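You operate a simulated robot arm through the tools that you are given. There is no shell and no other tool. Be economical: measure what you need, move in short steps, check, and stop when the job is done.

You are at the controls of a simulated robot arm. One attempt, no reset.

## Task
Tap both rail plate dowels of grey machine five home, then lock the rail.
Fine: dowel 1 before dowel 2, by the copper mallet; mallet parked. The machine stays off.

Only the result counts: the job must be done as asked and must still hold three seconds after the hand-in. Knocking over, shifting, dropping, spilling or breaking anything else fails it.

## Robot
A 6-joint arm with a two-finger parallel gripper, fixed in place. Base frame: the origin is at the foot of the arm, x ahead of it, y to its left, z up. Units: m, degrees, N and s.
With the tool pointing down near the work surface it reaches from about 0.24 to 0.64 m from the base axis. Its first joint turns from -66.0 to 66.0 degrees. Payload 2.7 kg.
The tool frame sits at the grasp point between the pads (the TCP): z along the fingers, y along the line on which they close. The tips reach 0.023 m beyond it. Largest opening 0.094 m; finger width 0.038, thickness 0.01; the body of the gripper, 0.054 by 0.096 m, starts 0.039 m behind the TCP.
Orientation is that of the tool frame in the base frame, as a unit quaternion [x, y, z, w]. With the fingers straight down and closing along the base's y, the tool's x points along the base's -x, its y along +y and its z along -z.

## Interface
- The arm moves only by the tool play_rows. Its argument "moves" is a list of rows, each a list of 7 numbers: the turn, a rotation vector about the tool's x, y, z in units of 8 degrees (1.0 is 8 degrees), then the shift along the tool's x, y, z in units of 25 mm (1.0 is 25 mm), then the finger opening in m, from 0 to 0.094. In form: [[wx, wy, wz, x, y, z, gripper], ...]. A call has 1 to 8 rows; each row shifts and turns the commanded pose from where the row before left it, along the tool's axes as they then stand. A call with a number of a shift or a turn outside -1 to 1 is refused whole. Each row takes 0.2 s and may step no farther than 0.05 m and 8.6 degrees from the row before; otherwise, or with a gripper value out of range, the whole call is refused. A pose out of reach is approached as far as the arm can. The call stops where the force on the tool passes 40 N (or 10 N more than at its start, if that is more) or the arm is blocked; 0.2 s more then pass. Each finger travels about 0.045 m/s and halts on what it meets, pressing with about 24 N; the grip force reading is that of the motor and also rises with nothing between the fingers. The clock runs only during rows and for 0.2 s after the last one: add rows that do not move to give the fingers time. It gives the time, the measured TCP pose, the force on the tool (base axes), the opening and the grip force at its end, in the units of the frame above (readings bear some noise), with the torque about the TCP (base axes, N m) and any sound that the robot's microphone picked up.
- Cameras (640 x 400 px; columns grow to the right, rows downward): "scene" is fixed at [0.0739, -0.4255, 1.4097]; the picture's right is [0.82, -0.58, 0.00], its down [-0.30, -0.42, -0.86] and it looks along [0.49, 0.70, -0.51] (base axes); focal length 349 px, centre (320, 200). "wrist" rides on the gripper at [0.086, 0.016, -0.074] in the tool frame; the picture's right is [-0.18, 0.98, 0.00], its down [-0.58, -0.11, -0.81] and it looks along [-0.79, -0.15, 0.59] (tool axes); focal length 243 px, centre (320, 200). There is no depth. A picture from a camera that has moved, and an enlarged one, comes with that camera's place and axes in the base frame and with its lens.
- grab_frame(camera): a new picture of that camera. It takes no simulated time.
- close_up(camera, box): a new picture of the part [left, top, right, bottom] of that camera's present view, enlarged. It takes no simulated time.
- hand_in(): hands the job in; it is judged then, once.

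Work in short steps. Places have to be worked out from the pictures, the camera data and where the tool is seen: move nearer, look again, correct. Check each grasp and each placing, and mend what went wrong. You have 120 turns and 64 pictures in all, those below and enlarged ones among them. Open the gripper and draw the arm clear of the work before you hand the job in, unless the task says otherwise; then end with one line.

The tools are called after "Call:" by a JSON object that holds its "api" and its "payload". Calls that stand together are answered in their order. play_rows: Moves the arm, as the interface text tells. Its arguments: {"type":"object","properties":{"moves":{"type":"array"}},"required":["moves"]} The other tools are called the same way: grab_frame (camera) takes a picture; close_up (camera, box) takes an enlarged picture of a part of a camera's view; hand_in () hands the job in.

At the start:

```text
clock: 0.0
tool_pos: [0.3676, -0.0439, 1.1968]
tcp_rot: [0.0, 1.0, 0.0, 0.0]
contact_force: [0.0, 0.2, 0.4]
ft_torque: [0.05, 0.03, 0.02]
finger_gap: 0.0939
grasp_force: 0.1
```

scene: 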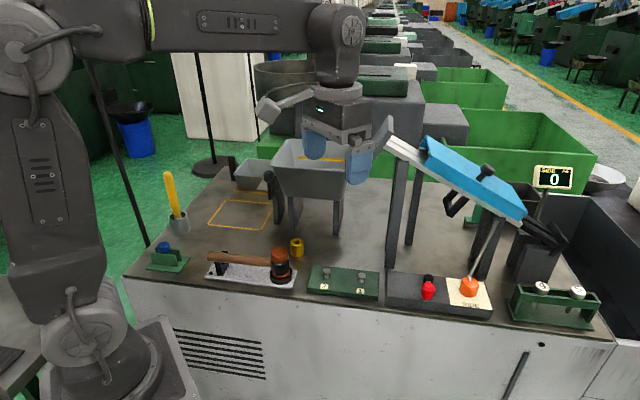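
wrist: 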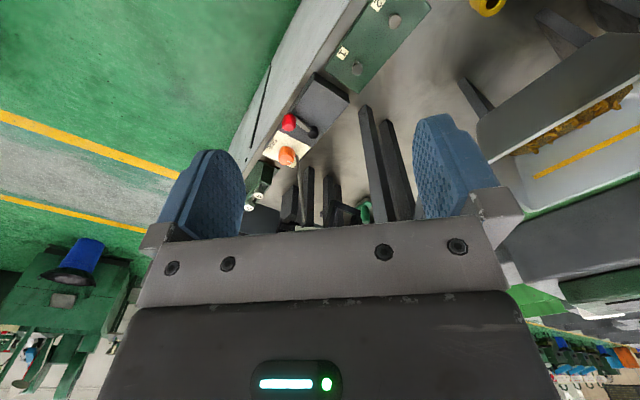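

I start by enlarging the work area in the scene view to identify the parts.

Call:
{"api": "close_up", "payload": {"camera": "scene", "box": [130, 220, 390, 320]}}

Call:
{"api": "close_up", "payload": {"camera": "scene", "box": [370, 130, 620, 330]}}

```text
2.46 times, centred on (260, 270) of scene
camera zoom: at [0.0739, -0.4255, 1.4097], right [0.82, -0.58, 0.0], down [-0.3, -0.42, -0.86], along [0.49, 0.7, -0.51], focal length 858 px, centre (468, 28)
```

zoom: 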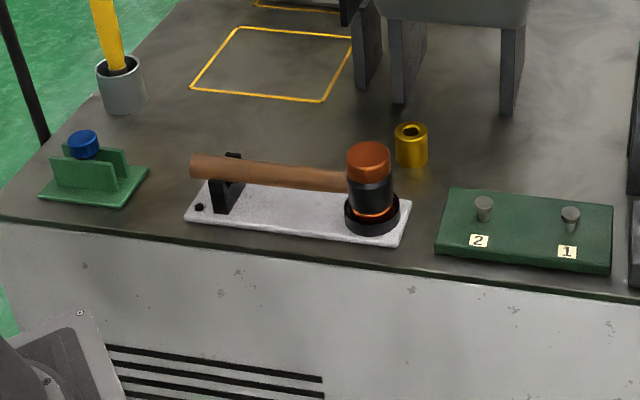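

```text
2.00 times, centred on (495, 230) of scene
camera zoom: at [0.0739, -0.4255, 1.4097], right [0.82, -0.58, 0.0], down [-0.3, -0.42, -0.86], along [0.49, 0.7, -0.51], focal length 697 px, centre (-30, 140)
```

zoom: 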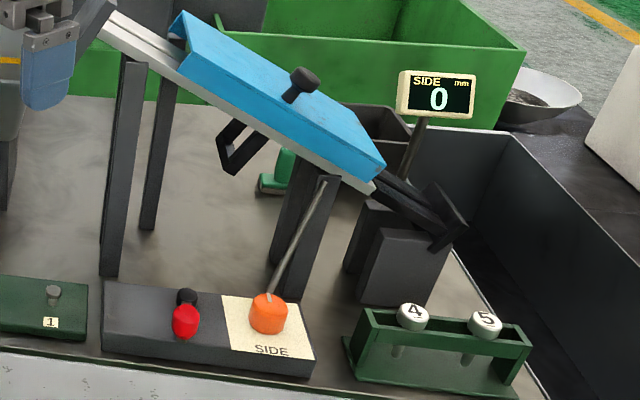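

The plate triangulates to about (0.468, 0.034, 0.82). I enlarge the wrist view on the control box and rail to find the lock.

Call:
{"api": "close_up", "payload": {"camera": "wrist", "box": [235, 60, 395, 230]}}

Call:
{"api": "close_up", "payload": {"camera": "scene", "box": [380, 250, 500, 325]}}

```text
2.35 times, centred on (315, 145) of wrist
camera zoom: at [0.2807, -0.0293, 1.2709], right [0.18, 0.98, 0.0], down [0.58, -0.11, 0.81], along [0.79, -0.15, -0.59], focal length 571 px, centre (332, 329)
```

zoom: 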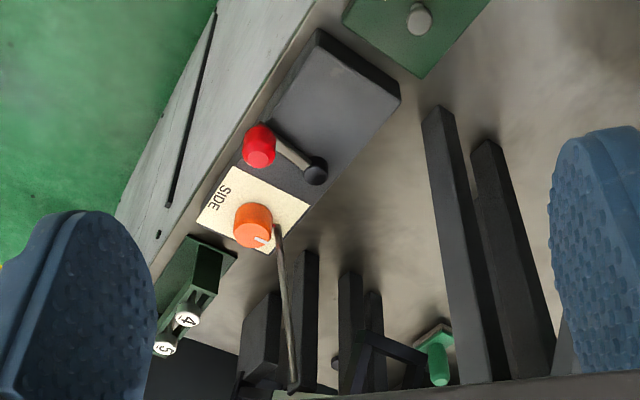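

```text
5.33 times, centred on (440, 288) of scene
camera zoom: at [0.0739, -0.4255, 1.4097], right [0.82, -0.58, 0.0], down [-0.3, -0.42, -0.86], along [0.49, 0.7, -0.51], focal length 1860 px, centre (-320, -267)
```

zoom: 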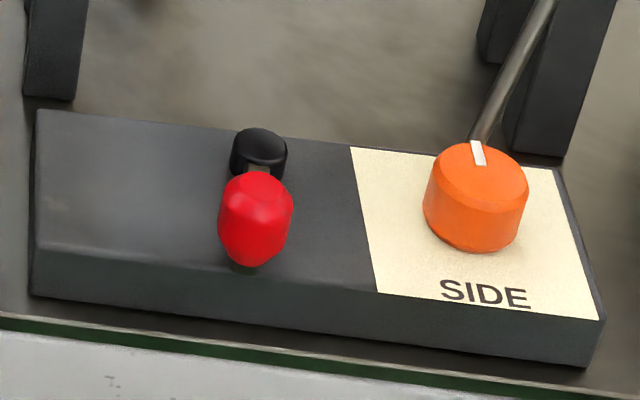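

The red-tipped lever looks like a rail clamp and the orange dial is the SIDE adjuster. First I move towards the mallet (head around (0.35, 0.13)) for a closer wrist view, then turn about 45° to line up with its handle.

Call:
{"api": "play_rows", "payload": {"moves": [[0, 0, 0, 0.5, 1, 0.4, 0.094], [0, 0, 0, 0.5, 1, 0.4, 0.094], [0, 0, 0, 0.5, 1, 0.4, 0.094], [0, 0, 0, 0.5, 1, 0.4, 0.094], [0, 0, 0, 0.5, 1, 0.4, 0.094], [0, 0, 0, 0.5, 1, 0.4, 0.094], [0, 0, 0, 0.5, 1, 0.4, 0.094], [0, 0, 0, 0.5, 1, 0.4, 0.094]]}}

Call:
{"api": "play_rows", "payload": {"moves": [[0, 0, 0.9375, 0, 0, 0, 0.094], [0, 0, 0.9375, 0, 0, 0, 0.094], [0, 0, 0.9375, 0, 0, 0, 0.094], [0, 0, 0.9375, 0, 0, 0, 0.094], [0, 0, 0.9375, 0, 0, 0, 0.094], [0, 0, 0.9375, 0, 0, 0, 0.094]]}}

Call:
{"api": "grab_frame", "payload": {"camera": "wrist"}}

```text
clock: 1.8
tool_pos: [0.2694, 0.1563, 1.1128]
tcp_rot: [0.0, 1.0, 0.0, 0.0]
contact_force: [0.1, 0.8, -0.3]
ft_torque: [-0.01, 0.01, 0.01]
finger_gap: 0.0937
grasp_force: 0.0
```

```text
clock: 3.2
tool_pos: [0.2684, 0.1558, 1.1167]
tcp_rot: [0.383, 0.924, 0.0, 0.0]
contact_force: [-0.1, 0.5, 0.9]
ft_torque: [-0.02, -0.02, -0.02]
finger_gap: 0.094
grasp_force: 0.0
```

```text
57 pictures are left
camera wrist: at [0.2177, 0.2278, 1.1913], right [0.83, 0.56, 0.0], down [0.33, -0.49, 0.81], along [0.45, -0.67, -0.59], focal length 243 px, centre (320, 200)
```

wrist: 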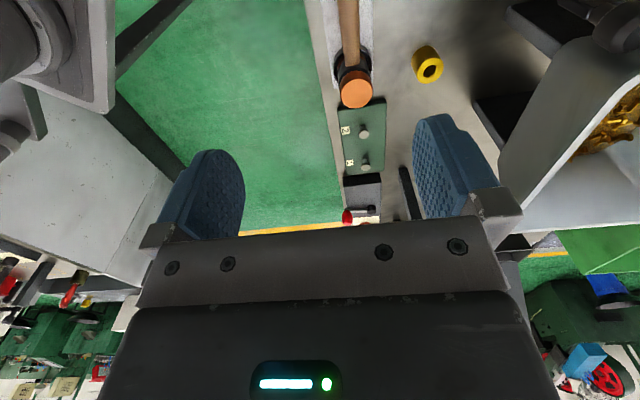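

The mallet head top triangulates to about (0.345, 0.119, 0.91), with the handle running at 45° towards (-x, +y) at z≈0.88. I move above the handle at (0.31, 0.155) and z 0.97, then look.

Call:
{"api": "play_rows", "payload": {"moves": [[0, 0, 0, -0.2, 0.19, 0.97, 0.094], [0, 0, 0, -0.2, 0.19, 0.97, 0.094], [0, 0, 0, -0.2, 0.19, 0.97, 0.094], [0, 0, 0, -0.2, 0.19, 0.97, 0.094], [0, 0, 0, -0.2, 0.19, 0.97, 0.094], [0, 0, 0, -0.2, 0.19, 0.97, 0.094]]}}

Call:
{"api": "grab_frame", "payload": {"camera": "wrist"}}

Call:
{"api": "close_up", "payload": {"camera": "scene", "box": [190, 170, 390, 300]}}

```text
clock: 4.6
tool_pos: [0.3096, 0.1546, 0.9723]
tcp_rot: [0.383, 0.924, -0.001, 0.0]
contact_force: [-0.7, -0.8, -0.1]
ft_torque: [0.0, -0.02, 0.04]
finger_gap: 0.0942
grasp_force: 0.1
```

```text
56 pictures are left
camera wrist: at [0.2582, 0.2265, 1.0457], right [0.83, 0.56, 0.0], down [0.33, -0.49, 0.81], along [0.46, -0.67, -0.59], focal length 243 px, centre (320, 200)
```

wrist: 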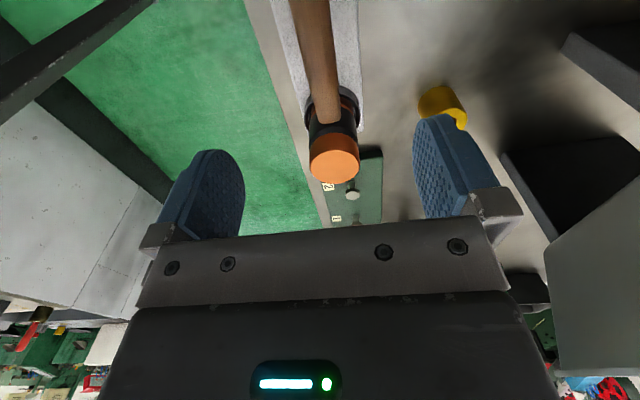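

```text
3.08 times, centred on (290, 235) of scene
camera zoom: at [0.0739, -0.4255, 1.4097], right [0.82, -0.58, 0.0], down [-0.3, -0.42, -0.86], along [0.49, 0.7, -0.51], focal length 1073 px, centre (412, 92)
```

zoom: 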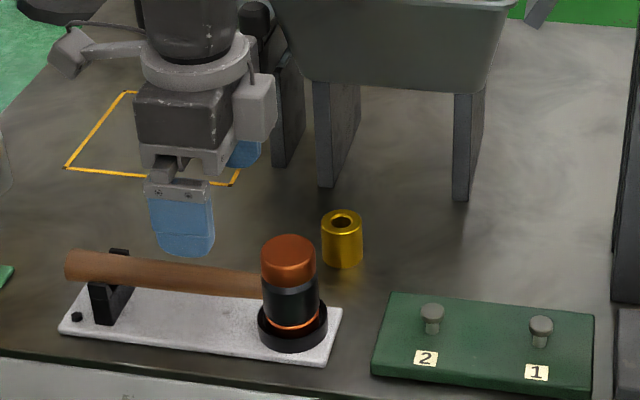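

The TCP is centred over the handle line. I descend to z≈0.88 with the fingers open.

Call:
{"api": "play_rows", "payload": {"moves": [[0, 0, 0, 0, 0, 0.92, 0.094], [0, 0, 0, 0, 0, 0.92, 0.094], [0, 0, 0, 0, 0, 0.92, 0.094], [0, 0, 0, 0, 0, 0.92, 0.094]]}}

Call:
{"api": "close_up", "payload": {"camera": "scene", "box": [190, 200, 350, 300]}}

Call:
{"api": "grab_frame", "payload": {"camera": "wrist"}}

```text
clock: 5.6
tool_pos: [0.3088, 0.1554, 0.8786]
tcp_rot: [0.383, 0.924, 0.0, 0.0]
contact_force: [1.3, -0.6, -0.2]
ft_torque: [0.0, 0.01, 0.02]
finger_gap: 0.0942
grasp_force: 0.0
```

```text
4.00 times, centred on (270, 250) of scene
camera zoom: at [0.0739, -0.4255, 1.4097], right [0.82, -0.58, 0.0], down [-0.3, -0.42, -0.86], along [0.49, 0.7, -0.51], focal length 1395 px, centre (520, 0)
```

zoom: 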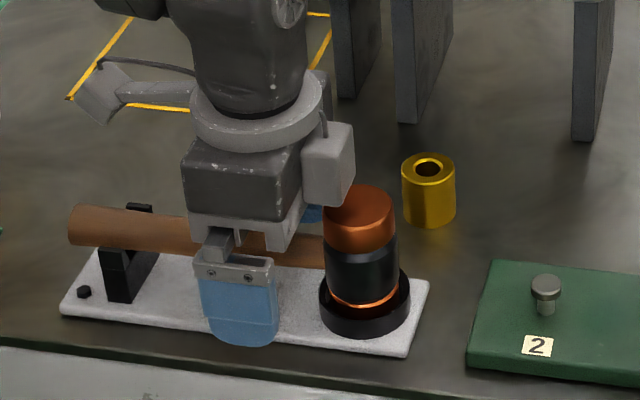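

```text
53 pictures are left
camera wrist: at [0.2582, 0.2265, 0.9533], right [0.83, 0.57, 0.0], down [0.33, -0.49, 0.81], along [0.46, -0.67, -0.59], focal length 243 px, centre (320, 200)
```

wrist: 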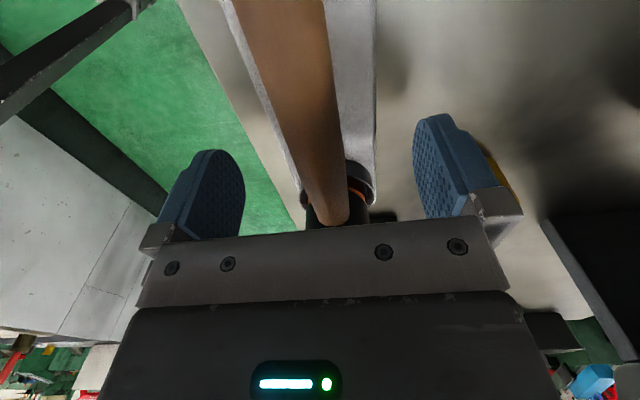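

The handle sits centred, about 4 mm above the TCP. I raise slightly and close on it.

Call:
{"api": "play_rows", "payload": {"moves": [[0, 0, 0, 0, 0, -0.16, 0.094], [0, 0, 0, 0, 0, 0, 0.06], [0, 0, 0, 0, 0, 0, 0.03], [0, 0, 0, 0, 0, 0, 0.0], [0, 0, 0, 0, 0, 0, 0.0], [0, 0, 0, 0, 0, 0, 0.0], [0, 0, 0, 0, 0, 0, 0.0], [0, 0, 0, 0, 0, 0, 0.0]]}}

Call:
{"api": "close_up", "payload": {"camera": "scene", "box": [190, 200, 350, 300]}}

```text
clock: 7.4
tool_pos: [0.3084, 0.154, 0.8832]
tcp_rot: [0.382, 0.924, 0.0, 0.0]
contact_force: [1.5, 0.9, 1.9]
ft_torque: [-0.07, -0.07, 0.02]
finger_gap: 0.0227
grasp_force: 24.5
```

```text
4.00 times, centred on (270, 250) of scene
camera zoom: at [0.0739, -0.4255, 1.4097], right [0.82, -0.58, 0.0], down [-0.3, -0.42, -0.86], along [0.49, 0.7, -0.51], focal length 1395 px, centre (520, 0)
```

zoom: 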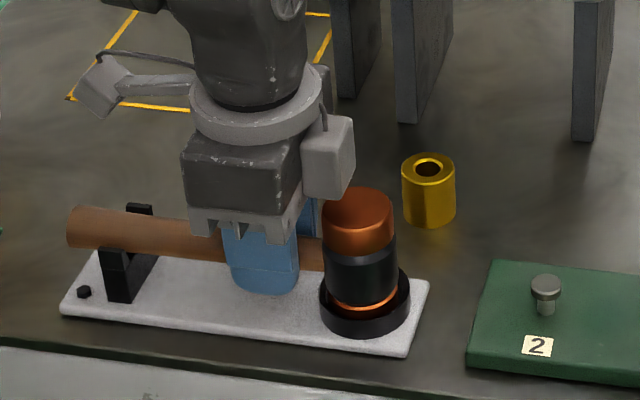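

The handle is held (gap 0.0227 m). I lift straight up about 75 mm and check it holds.

Call:
{"api": "play_rows", "payload": {"moves": [[0, 0, 0, 0, 0, -0.4, 0.0], [0, 0, 0, 0, 0, -0.6, 0.0], [0, 0, 0, 0, 0, -0.6, 0.0], [0, 0, 0, 0, 0, -0.7, 0.0], [0, 0, 0, 0, 0, -0.7, 0.0]]}}

Call:
{"api": "close_up", "payload": {"camera": "scene", "box": [190, 170, 390, 300]}}

Call:
{"api": "grab_frame", "payload": {"camera": "wrist"}}

```text
clock: 8.6
tool_pos: [0.3106, 0.1542, 0.9565]
tcp_rot: [0.383, 0.924, 0.001, 0.0]
contact_force: [0.4, 0.1, -3.9]
ft_torque: [0.05, 0.07, 0.01]
finger_gap: 0.0226
grasp_force: 23.8
```

```text
3.08 times, centred on (290, 235) of scene
camera zoom: at [0.074, -0.4255, 1.4097], right [0.82, -0.58, 0.0], down [-0.3, -0.42, -0.86], along [0.49, 0.7, -0.51], focal length 1073 px, centre (412, 92)
```

zoom: 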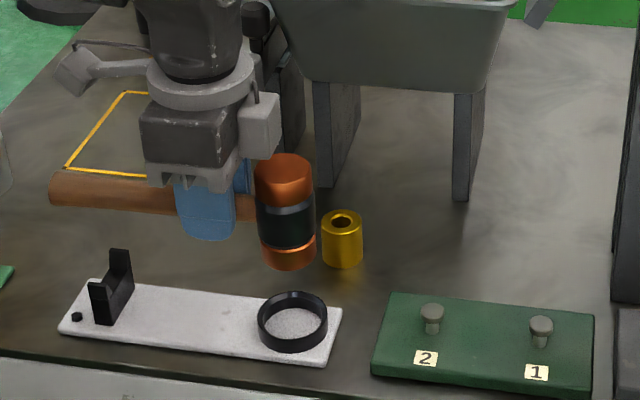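

```text
50 pictures are left
camera wrist: at [0.26, 0.2258, 1.0312], right [0.83, 0.56, 0.0], down [0.33, -0.49, 0.81], along [0.46, -0.67, -0.59], focal length 243 px, centre (320, 200)
```

wrist: 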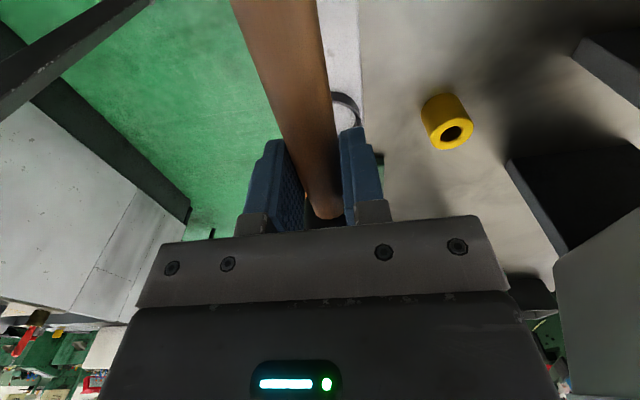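

The mallet is held level, with the head centre about 52 mm ahead of the TCP and its bottom about 35 mm below. Dowel tops are near (0.482,-0.005) for 1 and (0.425, 0.051) for 2, at z≈0.866. I move the head over dowel 1.

Call:
{"api": "play_rows", "payload": {"moves": [[0, 0, 0, -0.9, 0.04, -0.1, 0.0], [0, 0, 0, -0.9, 0.04, 0, 0.0], [0, 0, 0, -0.9, 0.04, 0, 0.0], [0, 0, 0, -0.9, 0.04, 0, 0.0], [0, 0, 0, -0.9, 0.04, 0, 0.0], [0, 0, 0, -0.9, 0.04, 0, 0.0], [0, 0, 0, -0.9, 0.04, 0, 0.0], [0, 0, 0, -0.9, 0.04, 0, 0.0]]}}

Call:
{"api": "close_up", "payload": {"camera": "scene", "box": [270, 200, 430, 300]}}

Call:
{"api": "grab_frame", "payload": {"camera": "wrist"}}

```text
clock: 10.4
tool_pos: [0.4437, 0.0317, 0.9626]
tcp_rot: [0.384, 0.924, -0.001, 0.0]
contact_force: [0.1, -0.2, -4.0]
ft_torque: [0.09, 0.09, 0.0]
finger_gap: 0.0226
grasp_force: 23.8
```

```text
4.00 times, centred on (350, 250) of scene
camera zoom: at [0.074, -0.4255, 1.4097], right [0.82, -0.58, 0.0], down [-0.3, -0.42, -0.86], along [0.49, 0.7, -0.51], focal length 1395 px, centre (200, 0)
```

zoom: 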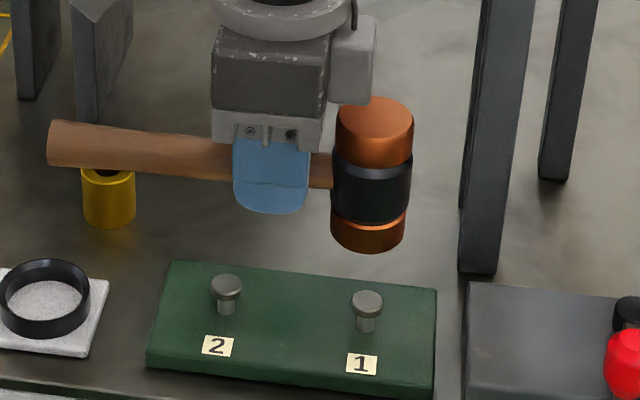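

```text
48 pictures are left
camera wrist: at [0.3921, 0.1032, 1.0368], right [0.82, 0.57, 0.0], down [0.33, -0.49, 0.81], along [0.46, -0.67, -0.59], focal length 243 px, centre (320, 200)
```

wrist: 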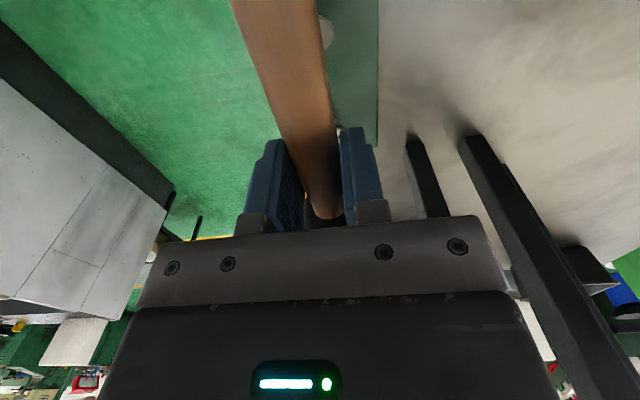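

The head is nearly above dowel 1; the reprojection asks for about 5 mm more in +x. I apply that and descend to just above the dowel.

Call:
{"api": "play_rows", "payload": {"moves": [[0, 0, 0, -0.12, 0.17, 0.5, 0.0], [0, 0, 0, 0, 0, 0.5, 0.0], [0, 0, 0, 0, 0, 0.3, 0.0]]}}

Call:
{"api": "close_up", "payload": {"camera": "scene", "box": [310, 220, 414, 285]}}

```text
clock: 11.2
tool_pos: [0.4479, 0.0334, 0.9274]
tcp_rot: [0.382, 0.924, 0.0, 0.0]
contact_force: [0.8, -0.2, -3.6]
ft_torque: [0.11, 0.14, -0.01]
finger_gap: 0.0224
grasp_force: 23.9
```

```text
6.15 times, centred on (362, 252) of scene
camera zoom: at [0.074, -0.4255, 1.4097], right [0.82, -0.58, 0.0], down [-0.3, -0.42, -0.86], along [0.49, 0.7, -0.51], focal length 2146 px, centre (62, -123)
```

zoom: 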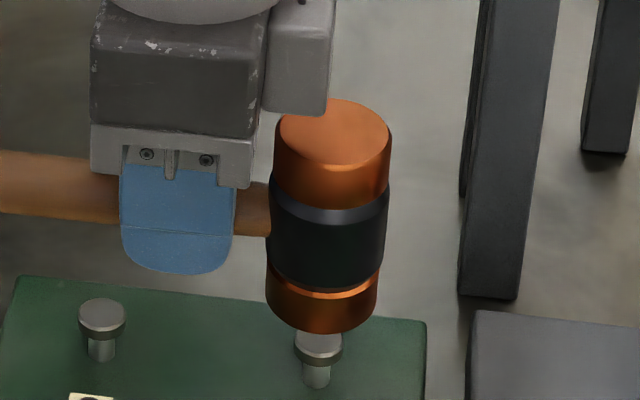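

The head's bottom is about 15 mm over the cap of dowel 1 and centred. I tap: one quick row down, then one up.

Call:
{"api": "play_rows", "payload": {"moves": [[0, 0, 0, 0, 0, 0.85, 0.0], [0, 0, 0, 0, 0, -0.85, 0.0]]}}

Call:
{"api": "close_up", "payload": {"camera": "scene", "box": [310, 220, 414, 285]}}

```text
clock: 11.8
tool_pos: [0.4471, 0.0327, 0.9266]
tcp_rot: [0.383, 0.924, 0.0, 0.001]
contact_force: [-0.3, 0.2, -3.9]
ft_torque: [0.13, 0.1, 0.05]
finger_gap: 0.0225
grasp_force: 23.6
```

```text
6.15 times, centred on (362, 252) of scene
camera zoom: at [0.074, -0.4255, 1.4097], right [0.82, -0.58, 0.0], down [-0.3, -0.42, -0.86], along [0.49, 0.7, -0.51], focal length 2146 px, centre (62, -123)
```

zoom: 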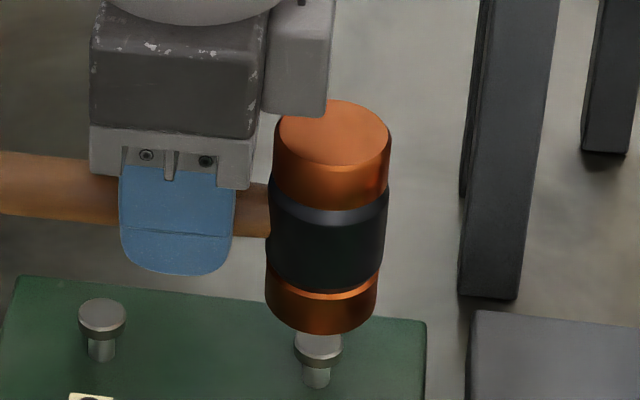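

No contact was felt or heard, so I repeat with a longer stroke.

Call:
{"api": "play_rows", "payload": {"moves": [[0, 0, 0, 0, 0, 0.5, 0.0], [0, 0, 0, 0, 0, 0.7, 0.0], [0, 0, 0, 0, 0, -1.0, 0.0], [0, 0, 0, 0, 0, -0.2, 0.0]]}}

Call:
{"api": "close_up", "payload": {"camera": "scene", "box": [310, 220, 414, 285]}}

```text
clock: 12.8
tool_pos: [0.4481, 0.0335, 0.9271]
tcp_rot: [0.383, 0.924, 0.0, 0.0]
contact_force: [0.4, -0.9, -3.4]
ft_torque: [0.12, 0.08, -0.02]
finger_gap: 0.0226
grasp_force: 23.8
```

```text
6.15 times, centred on (362, 252) of scene
camera zoom: at [0.074, -0.4255, 1.4097], right [0.82, -0.58, 0.0], down [-0.3, -0.42, -0.86], along [0.49, 0.7, -0.51], focal length 2146 px, centre (62, -123)
```

zoom: 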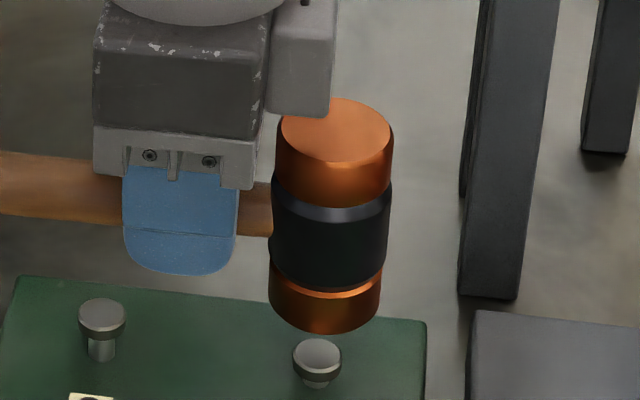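

Dowel 1 went partly down. I strike again a bit deeper.

Call:
{"api": "play_rows", "payload": {"moves": [[0, 0, 0, 0, 0, 0.6, 0.0], [0, 0, 0, 0, 0, 0.9, 0.0], [0, 0, 0, 0, 0, -1.0, 0.0], [0, 0, 0, 0, 0, -0.5, 0.0]]}}

Call:
{"api": "close_up", "payload": {"camera": "scene", "box": [310, 220, 414, 285]}}

```text
clock: 13.8
tool_pos: [0.4477, 0.033, 0.928]
tcp_rot: [0.382, 0.924, 0.001, 0.0]
contact_force: [0.5, 0.0, -3.1]
ft_torque: [0.09, 0.08, -0.02]
finger_gap: 0.0225
grasp_force: 23.6
```

```text
6.15 times, centred on (362, 252) of scene
camera zoom: at [0.074, -0.4255, 1.4097], right [0.82, -0.58, 0.0], down [-0.3, -0.42, -0.86], along [0.49, 0.7, -0.51], focal length 2146 px, centre (62, -123)
```

zoom: 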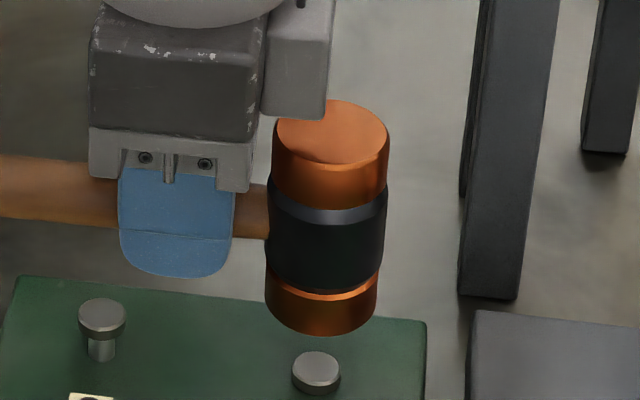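

The cap now looks seated on the plate. I strike once more, a little deeper, ending at the bottom so I can read the force.

Call:
{"api": "play_rows", "payload": {"moves": [[0, 0, 0, 0, 0, 0.7, 0.0], [0, 0, 0, 0, 0, 1.0, 0.0]]}}

Call:
{"api": "close_up", "payload": {"camera": "scene", "box": [310, 220, 414, 285]}}

```text
clock: 14.4
tool_pos: [0.4497, 0.0338, 0.8867]
tcp_rot: [0.382, 0.924, 0.002, 0.004]
contact_force: [-3.0, 6.2, 19.3]
ft_torque: [-0.37, -0.55, 0.07]
finger_gap: 0.0226
grasp_force: 23.6
```

```text
6.15 times, centred on (362, 252) of scene
camera zoom: at [0.0736, -0.4254, 1.4098], right [0.82, -0.58, 0.0], down [-0.3, -0.42, -0.86], along [0.49, 0.7, -0.51], focal length 2146 px, centre (62, -123)
```

zoom: 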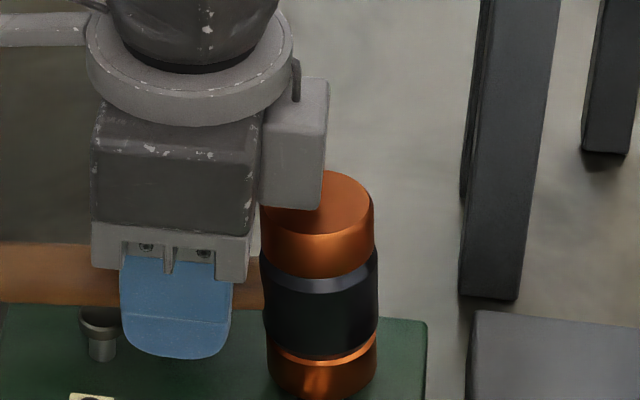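

At 19 N the dowel resists firmly. I raise the mallet and inspect dowel 1.

Call:
{"api": "play_rows", "payload": {"moves": [[0, 0, 0, 0, 0, -1.0, 0.0], [0, 0, 0, 0, 0, -1.0, 0.0], [0, 0, 0, 0, 0, -0.6, 0.0]]}}

Call:
{"api": "close_up", "payload": {"camera": "scene", "box": [310, 220, 414, 285]}}

```text
clock: 15.2
tool_pos: [0.4473, 0.0338, 0.9503]
tcp_rot: [0.383, 0.924, 0.0, -0.001]
contact_force: [0.8, -0.7, -3.6]
ft_torque: [0.11, 0.08, -0.02]
finger_gap: 0.023
grasp_force: 23.2
```

```text
6.15 times, centred on (362, 252) of scene
camera zoom: at [0.074, -0.4255, 1.4097], right [0.82, -0.58, 0.0], down [-0.3, -0.42, -0.86], along [0.49, 0.7, -0.51], focal length 2146 px, centre (62, -123)
```

zoom: 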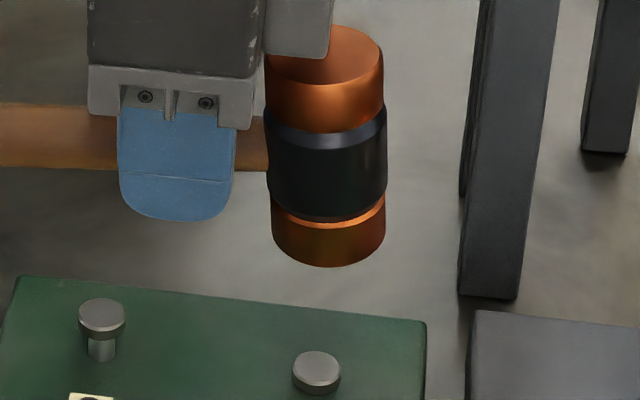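

Dowel 1 didn't move on the last blow, which suggests it's home. I zoom in to verify.

Call:
{"api": "close_up", "payload": {"camera": "scene", "box": [310, 262, 374, 302]}}

```text
10.00 times, centred on (342, 282) of scene
camera zoom: at [0.074, -0.4255, 1.4097], right [0.82, -0.58, 0.0], down [-0.3, -0.42, -0.86], along [0.49, 0.7, -0.51], focal length 3487 px, centre (100, -620)
```

zoom: 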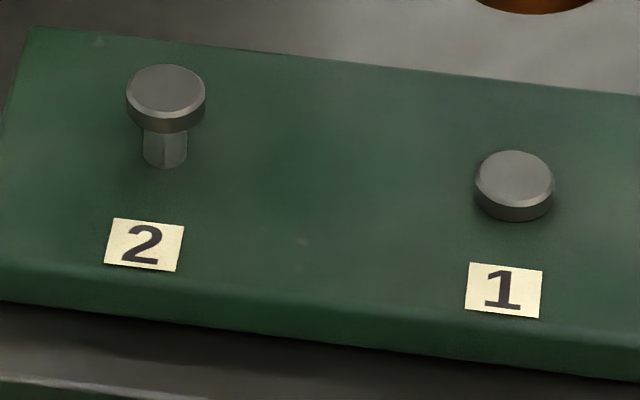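

Dowel 1's cap sits flat on the plate. The mallet tilted about 5° in the grip (head up), so I shift the head over dowel 2 and level it with a small tool tilt.

Call:
{"api": "play_rows", "payload": {"moves": [[0, 0, 0, 0.8, 0, 0, 0.0], [0, 0, 0, 0.8, 0, 0, 0.0], [0, 0, 0, 0.8, 0, 0, 0.0], [0, 0, 0, 0.78, 0, 0, 0.0], [0, 0.6, 0, 0, 0, 0, 0.0]]}}

Call:
{"api": "close_up", "payload": {"camera": "scene", "box": [230, 200, 390, 300]}}

```text
clock: 16.4
tool_pos: [0.3915, 0.0909, 0.9489]
tcp_rot: [0.383, 0.923, 0.016, -0.038]
contact_force: [0.2, 1.6, -4.0]
ft_torque: [0.09, 0.07, 0.01]
finger_gap: 0.0226
grasp_force: 24.1
```

```text
4.00 times, centred on (310, 250) of scene
camera zoom: at [0.074, -0.4255, 1.4097], right [0.82, -0.58, 0.0], down [-0.3, -0.42, -0.86], along [0.49, 0.7, -0.51], focal length 1395 px, centre (360, 0)
```

zoom: 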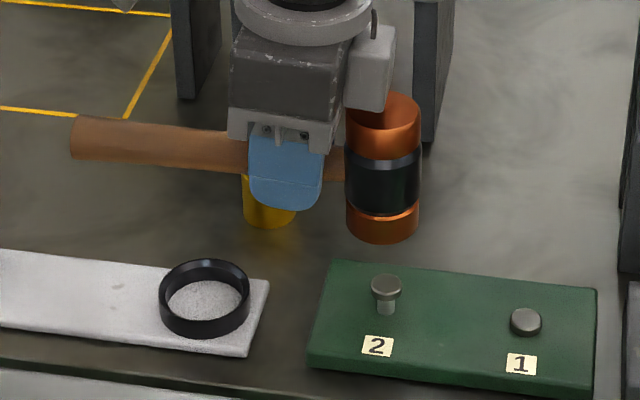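

The mallet is level and its head is centred over dowel 2 within about 3 mm. I lower and tap, adding a small x term so the stroke stays vertical.

Call:
{"api": "play_rows", "payload": {"moves": [[0, 0, 0, -0.078, 0, 0.9, 0.0], [0, 0, 0, -0.043, 0, 0.5, 0.0], [0, 0, 0, -0.06, 0, 0.7, 0.0], [0, 0, 0, 0.087, 0, -1.0, 0.0], [0, 0, 0, 0.02, 0, -0.2, 0.0]]}}

Call:
{"api": "close_up", "payload": {"camera": "scene", "box": [280, 220, 384, 285]}}

```text
clock: 17.6
tool_pos: [0.3911, 0.0893, 0.9288]
tcp_rot: [0.382, 0.923, 0.015, -0.039]
contact_force: [-0.1, 0.6, -3.8]
ft_torque: [0.07, 0.1, -0.03]
finger_gap: 0.0226
grasp_force: 23.9
```

```text
6.15 times, centred on (332, 252) of scene
camera zoom: at [0.074, -0.4255, 1.4097], right [0.82, -0.58, 0.0], down [-0.3, -0.42, -0.86], along [0.49, 0.7, -0.51], focal length 2146 px, centre (246, -123)
```

zoom: 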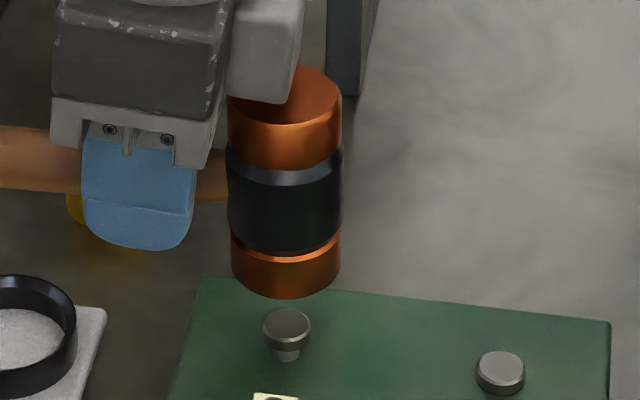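

Dowel 2 is partly down. I strike again, deeper.

Call:
{"api": "play_rows", "payload": {"moves": [[0, 0, 0, -0.052, 0, 0.6, 0.0], [0, 0, 0, -0.078, 0, 0.95, 0.0], [0, 0, 0, 0.087, 0, -1.0, 0.0], [0, 0, 0, 0.048, 0, -0.55, 0.0]]}}

Call:
{"api": "play_rows", "payload": {"moves": [[0, 0, 0, -0.061, 0, 0.7, 0.0], [0, 0, 0, -0.087, 0, 1.0, 0.0]]}}

Call:
{"api": "play_rows", "payload": {"moves": [[0, 0, 0, 0.087, 0, -1.0, 0.0], [0, 0, 0, 0.087, 0, -1.0, 0.0], [0, 0, 0, 0.08, 0, -0.9, 0.0]]}}

Call:
{"api": "close_up", "payload": {"camera": "scene", "box": [230, 200, 390, 300]}}

Call:
{"api": "close_up", "payload": {"camera": "scene", "box": [310, 262, 374, 302]}}

```text
clock: 18.6
tool_pos: [0.3929, 0.0897, 0.9283]
tcp_rot: [0.382, 0.923, 0.016, -0.038]
contact_force: [-0.1, -0.3, -4.1]
ft_torque: [0.1, 0.1, 0.03]
finger_gap: 0.0223
grasp_force: 24.0
```

```text
clock: 19.2
tool_pos: [0.3913, 0.0897, 0.8879]
tcp_rot: [0.381, 0.923, 0.018, -0.037]
contact_force: [-10.3, 1.1, 26.0]
ft_torque: [-0.75, -0.62, -0.27]
finger_gap: 0.0226
grasp_force: 24.1
```

```text
clock: 20.0
tool_pos: [0.3902, 0.0934, 0.958]
tcp_rot: [0.382, 0.923, 0.016, -0.038]
contact_force: [0.3, -0.3, -4.2]
ft_torque: [0.09, 0.07, 0.0]
finger_gap: 0.0225
grasp_force: 23.9
```

```text
4.00 times, centred on (310, 250) of scene
camera zoom: at [0.074, -0.4255, 1.4097], right [0.82, -0.58, 0.0], down [-0.3, -0.42, -0.86], along [0.49, 0.7, -0.51], focal length 1395 px, centre (360, 0)
```

zoom: 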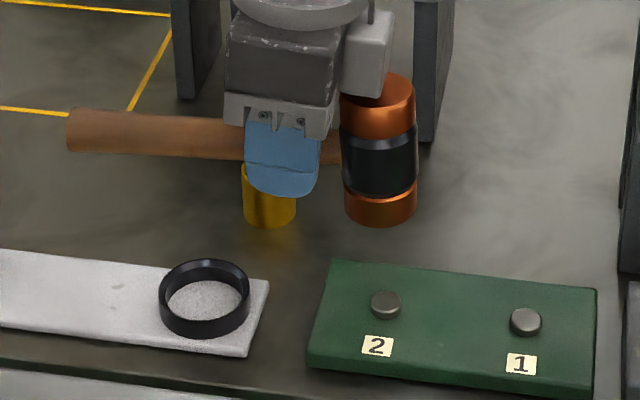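

```text
10.00 times, centred on (342, 282) of scene
camera zoom: at [0.074, -0.4255, 1.4097], right [0.82, -0.58, 0.0], down [-0.3, -0.42, -0.86], along [0.49, 0.7, -0.51], focal length 3487 px, centre (100, -620)
```

zoom: 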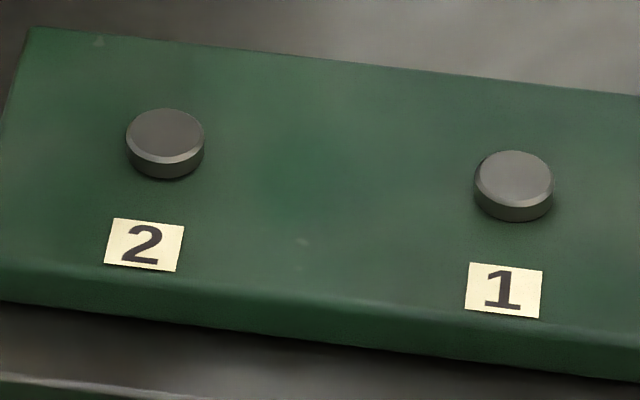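

Both dowels are seated equally flush. Now I park the mallet: level it a bit more (about 3°) and return over the dock.

Call:
{"api": "play_rows", "payload": {"moves": [[0, 0.35, 0, 0, 0, 0, 0.0], [0, 0, 0, 0.8, -0.12, 0.105, 0.0], [0, 0, 0, 0.8, -0.12, 0.105, 0.0], [0, 0, 0, 0.8, -0.12, 0.105, 0.0], [0, 0, 0, 0.8, -0.12, 0.105, 0.0], [0, 0, 0, 0.8, -0.12, 0.105, 0.0], [0, 0, 0, 0, 0, 0, 0.0]]}}

Call:
{"api": "close_up", "payload": {"camera": "scene", "box": [190, 200, 350, 300]}}

Call:
{"api": "grab_frame", "payload": {"camera": "wrist"}}

```text
clock: 21.6
tool_pos: [0.3102, 0.1535, 0.9562]
tcp_rot: [0.382, 0.922, 0.026, -0.062]
contact_force: [-0.5, 0.8, -4.2]
ft_torque: [0.09, 0.08, -0.03]
finger_gap: 0.0226
grasp_force: 24.2
```

```text
4.00 times, centred on (270, 250) of scene
camera zoom: at [0.074, -0.4255, 1.4097], right [0.82, -0.58, 0.0], down [-0.3, -0.42, -0.86], along [0.49, 0.7, -0.51], focal length 1395 px, centre (520, 0)
```

zoom: 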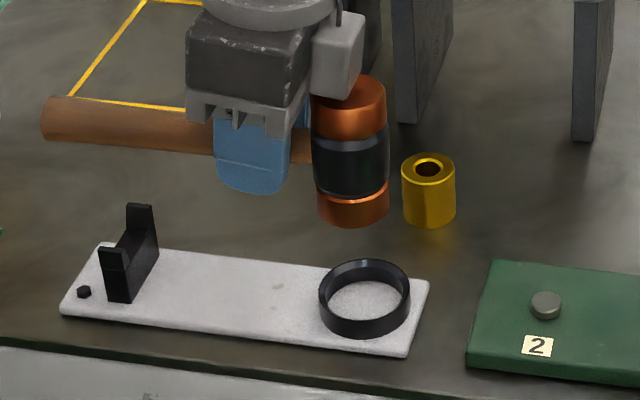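

```text
35 pictures are left
camera wrist: at [0.2664, 0.2171, 1.0424], right [0.82, 0.57, -0.02], down [0.41, -0.56, 0.72], along [0.4, -0.6, -0.69], focal length 243 px, centre (320, 200)
```

wrist: 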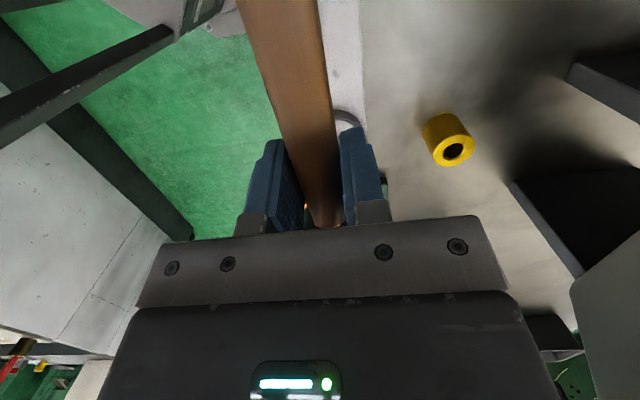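

The mallet is back above the dock within 1–2 mm of its lifted pose. I lower until the head is just above the ring and check the alignment.

Call:
{"api": "play_rows", "payload": {"moves": [[0, 0, 0, -0.09, 0, 0.67, 0.0], [0, 0, 0, -0.09, 0, 0.67, 0.0], [0, 0, 0, -0.09, 0, 0.67, 0.0], [0, 0, 0, 0, 0, 0, 0.0]]}}

Call:
{"api": "close_up", "payload": {"camera": "scene", "box": [200, 225, 304, 290]}}

```text
clock: 22.6
tool_pos: [0.31, 0.1517, 0.9078]
tcp_rot: [0.382, 0.922, 0.025, -0.061]
contact_force: [0.1, 0.6, -3.2]
ft_torque: [0.09, 0.09, 0.02]
finger_gap: 0.0228
grasp_force: 24.2
```

```text
6.15 times, centred on (252, 258) of scene
camera zoom: at [0.074, -0.4255, 1.4097], right [0.82, -0.58, 0.0], down [-0.3, -0.42, -0.86], along [0.49, 0.7, -0.51], focal length 2146 px, centre (738, -154)
```

zoom: 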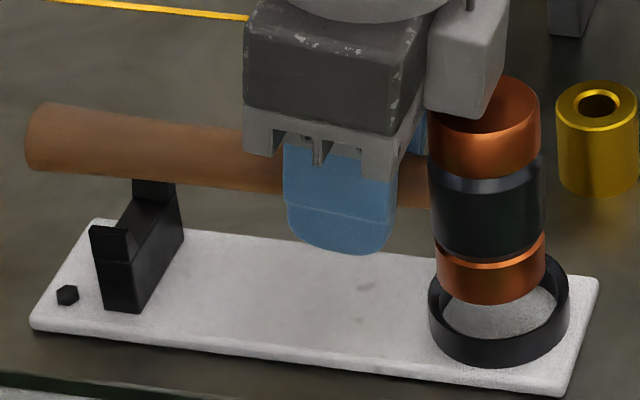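

Alignment is within about 2 mm. I trim the tilt back by 1°, nudge 1 mm towards the ring centre, and lower 10 mm slowly.

Call:
{"api": "play_rows", "payload": {"moves": [[0, -0.12, 0, -0.05, 0, 0, 0.0], [0, 0, 0, -0.024, 0, 0.2, 0.0], [0, 0, 0, -0.024, 0, 0.2, 0.0], [0, 0, 0, 0, 0, 0, 0.0]]}}

Call:
{"api": "close_up", "payload": {"camera": "scene", "box": [200, 225, 304, 290]}}

```text
clock: 23.6
tool_pos: [0.3111, 0.1523, 0.898]
tcp_rot: [0.382, 0.922, 0.022, -0.053]
contact_force: [0.9, 0.3, -2.7]
ft_torque: [0.09, 0.1, 0.0]
finger_gap: 0.0229
grasp_force: 23.9
```

```text
6.15 times, centred on (252, 258) of scene
camera zoom: at [0.074, -0.4255, 1.4097], right [0.82, -0.58, 0.0], down [-0.3, -0.42, -0.86], along [0.49, 0.7, -0.51], focal length 2146 px, centre (738, -154)
```

zoom: 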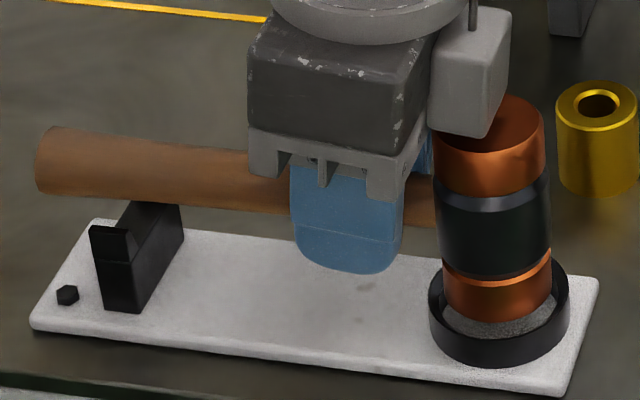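

The head is now centred on the ring. I lower further in small steps, watching the force.

Call:
{"api": "play_rows", "payload": {"moves": [[0, 0, 0, -0.024, 0, 0.2, 0.0], [0, 0, 0, -0.024, 0, 0.2, 0.0], [0, 0, 0, 0, 0, 0, 0.0]]}}

Call:
{"api": "close_up", "payload": {"camera": "scene", "box": [200, 225, 304, 290]}}

```text
clock: 24.4
tool_pos: [0.3108, 0.1528, 0.8893]
tcp_rot: [0.381, 0.923, 0.026, -0.051]
contact_force: [2.4, 7.6, 16.9]
ft_torque: [-0.69, -0.56, 0.35]
finger_gap: 0.0227
grasp_force: 24.2
```

```text
6.15 times, centred on (252, 258) of scene
camera zoom: at [0.0738, -0.4253, 1.4098], right [0.82, -0.58, 0.0], down [-0.3, -0.42, -0.86], along [0.49, 0.7, -0.51], focal length 2146 px, centre (738, -154)
```

zoom: 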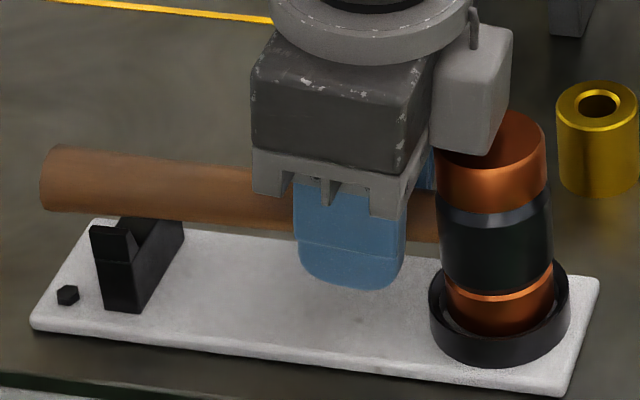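

The torque puts the contact on the near rim (offset about (-0.010, -0.016) from the head centre), so the head must move about 2 mm in +y of the tool. I back off 5 mm, shift, and lower again.

Call:
{"api": "play_rows", "payload": {"moves": [[0, 0, 0, 0.024, 0, -0.24, 0.0], [-0.12, 0, 0, 0, 0.06, 0, 0.0], [0, 0, 0, -0.024, 0, 0.2, 0.0], [0, 0, 0, -0.012, 0, 0.1, 0.0], [0, 0, 0, 0, 0, 0, 0.0]]}}

Call:
{"api": "close_up", "payload": {"camera": "scene", "box": [200, 225, 304, 290]}}

```text
clock: 25.6
tool_pos: [0.3116, 0.1525, 0.8851]
tcp_rot: [0.383, 0.922, 0.029, -0.051]
contact_force: [-2.8, 10.4, -4.9]
ft_torque: [0.47, 0.25, 0.28]
finger_gap: 0.0228
grasp_force: 23.5
```

```text
6.15 times, centred on (252, 258) of scene
camera zoom: at [0.0739, -0.4252, 1.4098], right [0.82, -0.58, 0.0], down [-0.3, -0.42, -0.86], along [0.49, 0.7, -0.51], focal length 2146 px, centre (738, -154)
```

zoom: 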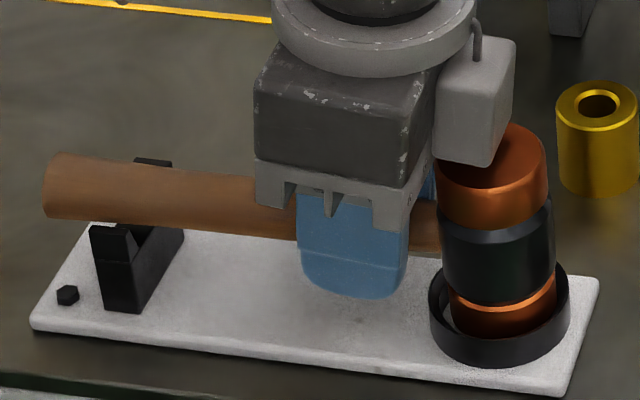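

The head has entered the ring but presses sideways on it (force towards the handle and +y). I relieve it with a small shift along the force and settle lower.

Call:
{"api": "play_rows", "payload": {"moves": [[0, 0, 0, 0.06, 0.04, 0, 0.0], [0, 0, 0, 0, 0, 0.04, 0.0], [0, 0, 0, 0, 0, 0, 0.0]]}}

```text
clock: 26.4
tool_pos: [0.3111, 0.1532, 0.8856]
tcp_rot: [0.383, 0.922, 0.03, -0.05]
contact_force: [-2.0, 0.4, -3.6]
ft_torque: [0.06, 0.06, 0.01]
finger_gap: 0.0227
grasp_force: 24.3
```

The side force is gone and only the weight remains. I lower the last 2–3 mm until the floor takes it.

Call:
{"api": "play_rows", "payload": {"moves": [[0, 0, 0, -0.008, 0, 0.07, 0.0], [0, 0, 0, -0.006, 0, 0.05, 0.0], [0, 0, 0, 0, 0, 0, 0.0]]}}

Call:
{"api": "close_up", "payload": {"camera": "scene", "box": [200, 225, 304, 290]}}

```text
clock: 27.2
tool_pos: [0.3107, 0.154, 0.8817]
tcp_rot: [0.383, 0.922, 0.03, -0.05]
contact_force: [0.6, 0.0, -4.5]
ft_torque: [0.09, 0.09, 0.0]
finger_gap: 0.0227
grasp_force: 24.1
```

```text
6.15 times, centred on (252, 258) of scene
camera zoom: at [0.074, -0.4255, 1.4097], right [0.82, -0.58, 0.0], down [-0.3, -0.42, -0.86], along [0.49, 0.7, -0.51], focal length 2146 px, centre (738, -154)
```

zoom: 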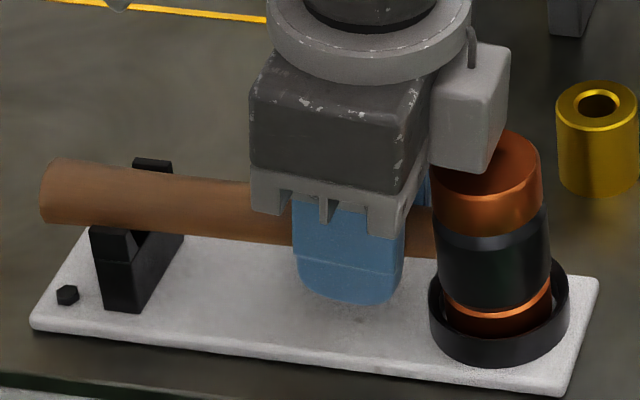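

It matches the original rest picture within half a pixel, with about a millimetre left. I lower slightly until contact shows.

Call:
{"api": "play_rows", "payload": {"moves": [[0, 0, 0, -0.006, 0, 0.05, 0.0], [0, 0, 0, -0.006, 0, 0.04, 0.0], [0, 0, 0, 0, 0, 0, 0.0]]}}

```text
clock: 28.0
tool_pos: [0.3109, 0.1546, 0.8799]
tcp_rot: [0.383, 0.922, 0.03, -0.051]
contact_force: [-1.1, -0.5, -2.6]
ft_torque: [0.09, 0.08, 0.01]
finger_gap: 0.0229
grasp_force: 24.2
```

Call:
{"api": "play_rows", "payload": {"moves": [[0, 0, 0, -0.006, 0, 0.04, 0.0], [0, 0, 0, 0, 0, 0, 0.0]]}}

```text
clock: 28.6
tool_pos: [0.3113, 0.1525, 0.88]
tcp_rot: [0.382, 0.922, 0.032, -0.049]
contact_force: [-0.6, 0.0, 14.2]
ft_torque: [0.4, 0.53, 0.17]
finger_gap: 0.0226
grasp_force: 23.6
```

The floor and fork now carry the mallet. I open the fingers gradually.

Call:
{"api": "play_rows", "payload": {"moves": [[0, 0, 0, 0, 0, -0.03, 0.0], [0, 0, 0, 0, 0, 0, 0.03], [0, 0, 0, 0, 0, 0, 0.05], [0, 0, 0, 0, 0, 0, 0.07], [0, 0, 0, 0, 0, 0, 0.09], [0, 0, 0, 0, 0, 0, 0.094], [0, 0, 0, 0, 0, 0, 0.094]]}}

Call:
{"api": "close_up", "payload": {"camera": "scene", "box": [200, 225, 304, 290]}}

```text
clock: 30.2
tool_pos: [0.31, 0.152, 0.8792]
tcp_rot: [0.383, 0.922, 0.03, -0.05]
contact_force: [0.5, 0.5, 0.0]
ft_torque: [0.01, -0.02, 0.01]
finger_gap: 0.0939
grasp_force: 0.0
```

```text
6.15 times, centred on (252, 258) of scene
camera zoom: at [0.0739, -0.4255, 1.4097], right [0.82, -0.58, 0.0], down [-0.3, -0.42, -0.86], along [0.49, 0.7, -0.51], focal length 2146 px, centre (738, -154)
```

zoom: 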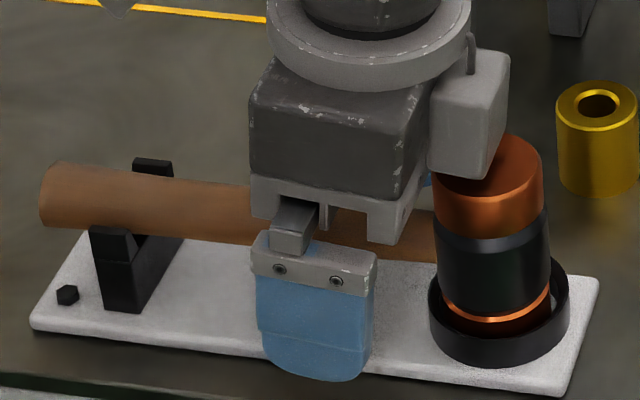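

The mallet rests in its ring and fork. I withdraw straight up and straighten the tool.

Call:
{"api": "play_rows", "payload": {"moves": [[0, 0, 0, 0.1, 0, -0.9, 0.094], [0, 0, 0, 0.1, 0, -0.9, 0.094], [0, 0, 0, 0.1, 0, -0.9, 0.094], [0, 0, 0, 0.1, 0, -0.9, 0.094], [0, 0, 0, 0.1, 0, -0.9, 0.094], [0, 0, 0, 0.1, 0, -0.9, 0.094], [0.12, -0.83, 0, 0, 0, -0.9, 0.094], [0, 0, 0, 0, 0, -0.9, 0.094]]}}

Call:
{"api": "close_up", "payload": {"camera": "scene", "box": [200, 225, 304, 290]}}

```text
clock: 32.0
tool_pos: [0.3107, 0.1487, 1.0595]
tcp_rot: [0.383, 0.924, 0.0, 0.0]
contact_force: [0.3, 0.6, -0.2]
ft_torque: [-0.01, -0.02, -0.01]
finger_gap: 0.0939
grasp_force: 0.1
```

```text
6.15 times, centred on (252, 258) of scene
camera zoom: at [0.0739, -0.4255, 1.4097], right [0.82, -0.58, 0.0], down [-0.3, -0.42, -0.86], along [0.49, 0.7, -0.51], focal length 2146 px, centre (738, -154)
```

zoom: 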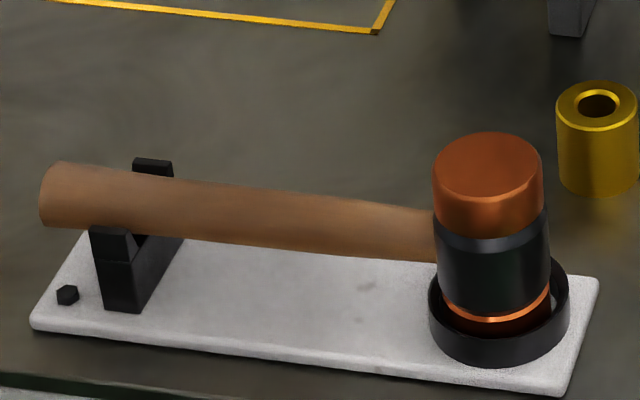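

The mallet is parked as it was at the start. Now I move towards the control box to look at the red lever closely.

Call:
{"api": "play_rows", "payload": {"moves": [[0, 0, 0, -0.95, 0, 0, 0.094], [0, 0, 0, -0.95, 0, 0, 0.094], [0, 0, 0, -0.95, 0, 0, 0.094], [0, 0, 0, -0.95, 0, 0, 0.094], [0, 0, 0, -0.95, 0, 0, 0.094], [0, 0, 0, -0.95, -0.3, 0, 0.094], [0, 0, 0, -0.95, -0.3, 0, 0.094]]}}

Call:
{"api": "grab_frame", "payload": {"camera": "wrist"}}

Call:
{"api": "close_up", "payload": {"camera": "wrist", "box": [240, 90, 400, 230]}}

```text
clock: 33.6
tool_pos: [0.4209, 0.0198, 1.0591]
tcp_rot: [0.382, 0.924, -0.001, 0.0]
contact_force: [-0.1, -1.1, 0.6]
ft_torque: [-0.01, 0.02, 0.01]
finger_gap: 0.0937
grasp_force: 0.0
```

```text
27 pictures are left
camera wrist: at [0.37, 0.0906, 1.1345], right [0.83, 0.56, 0.0], down [0.33, -0.49, 0.81], along [0.46, -0.67, -0.59], focal length 243 px, centre (320, 200)
```

wrist: 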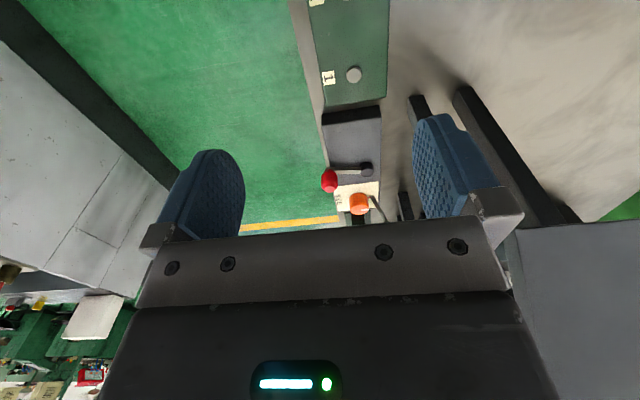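

```text
2.86 times, centred on (320, 160) of wrist
camera zoom: at [0.37, 0.0906, 1.1345], right [0.83, 0.56, 0.0], down [0.33, -0.49, 0.81], along [0.46, -0.67, -0.59], focal length 693 px, centre (320, 314)
```

zoom: 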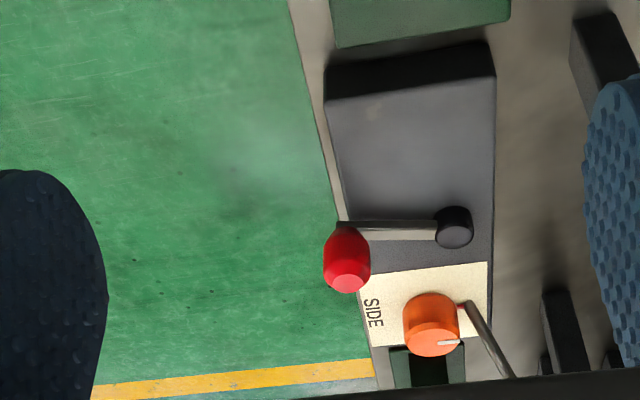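

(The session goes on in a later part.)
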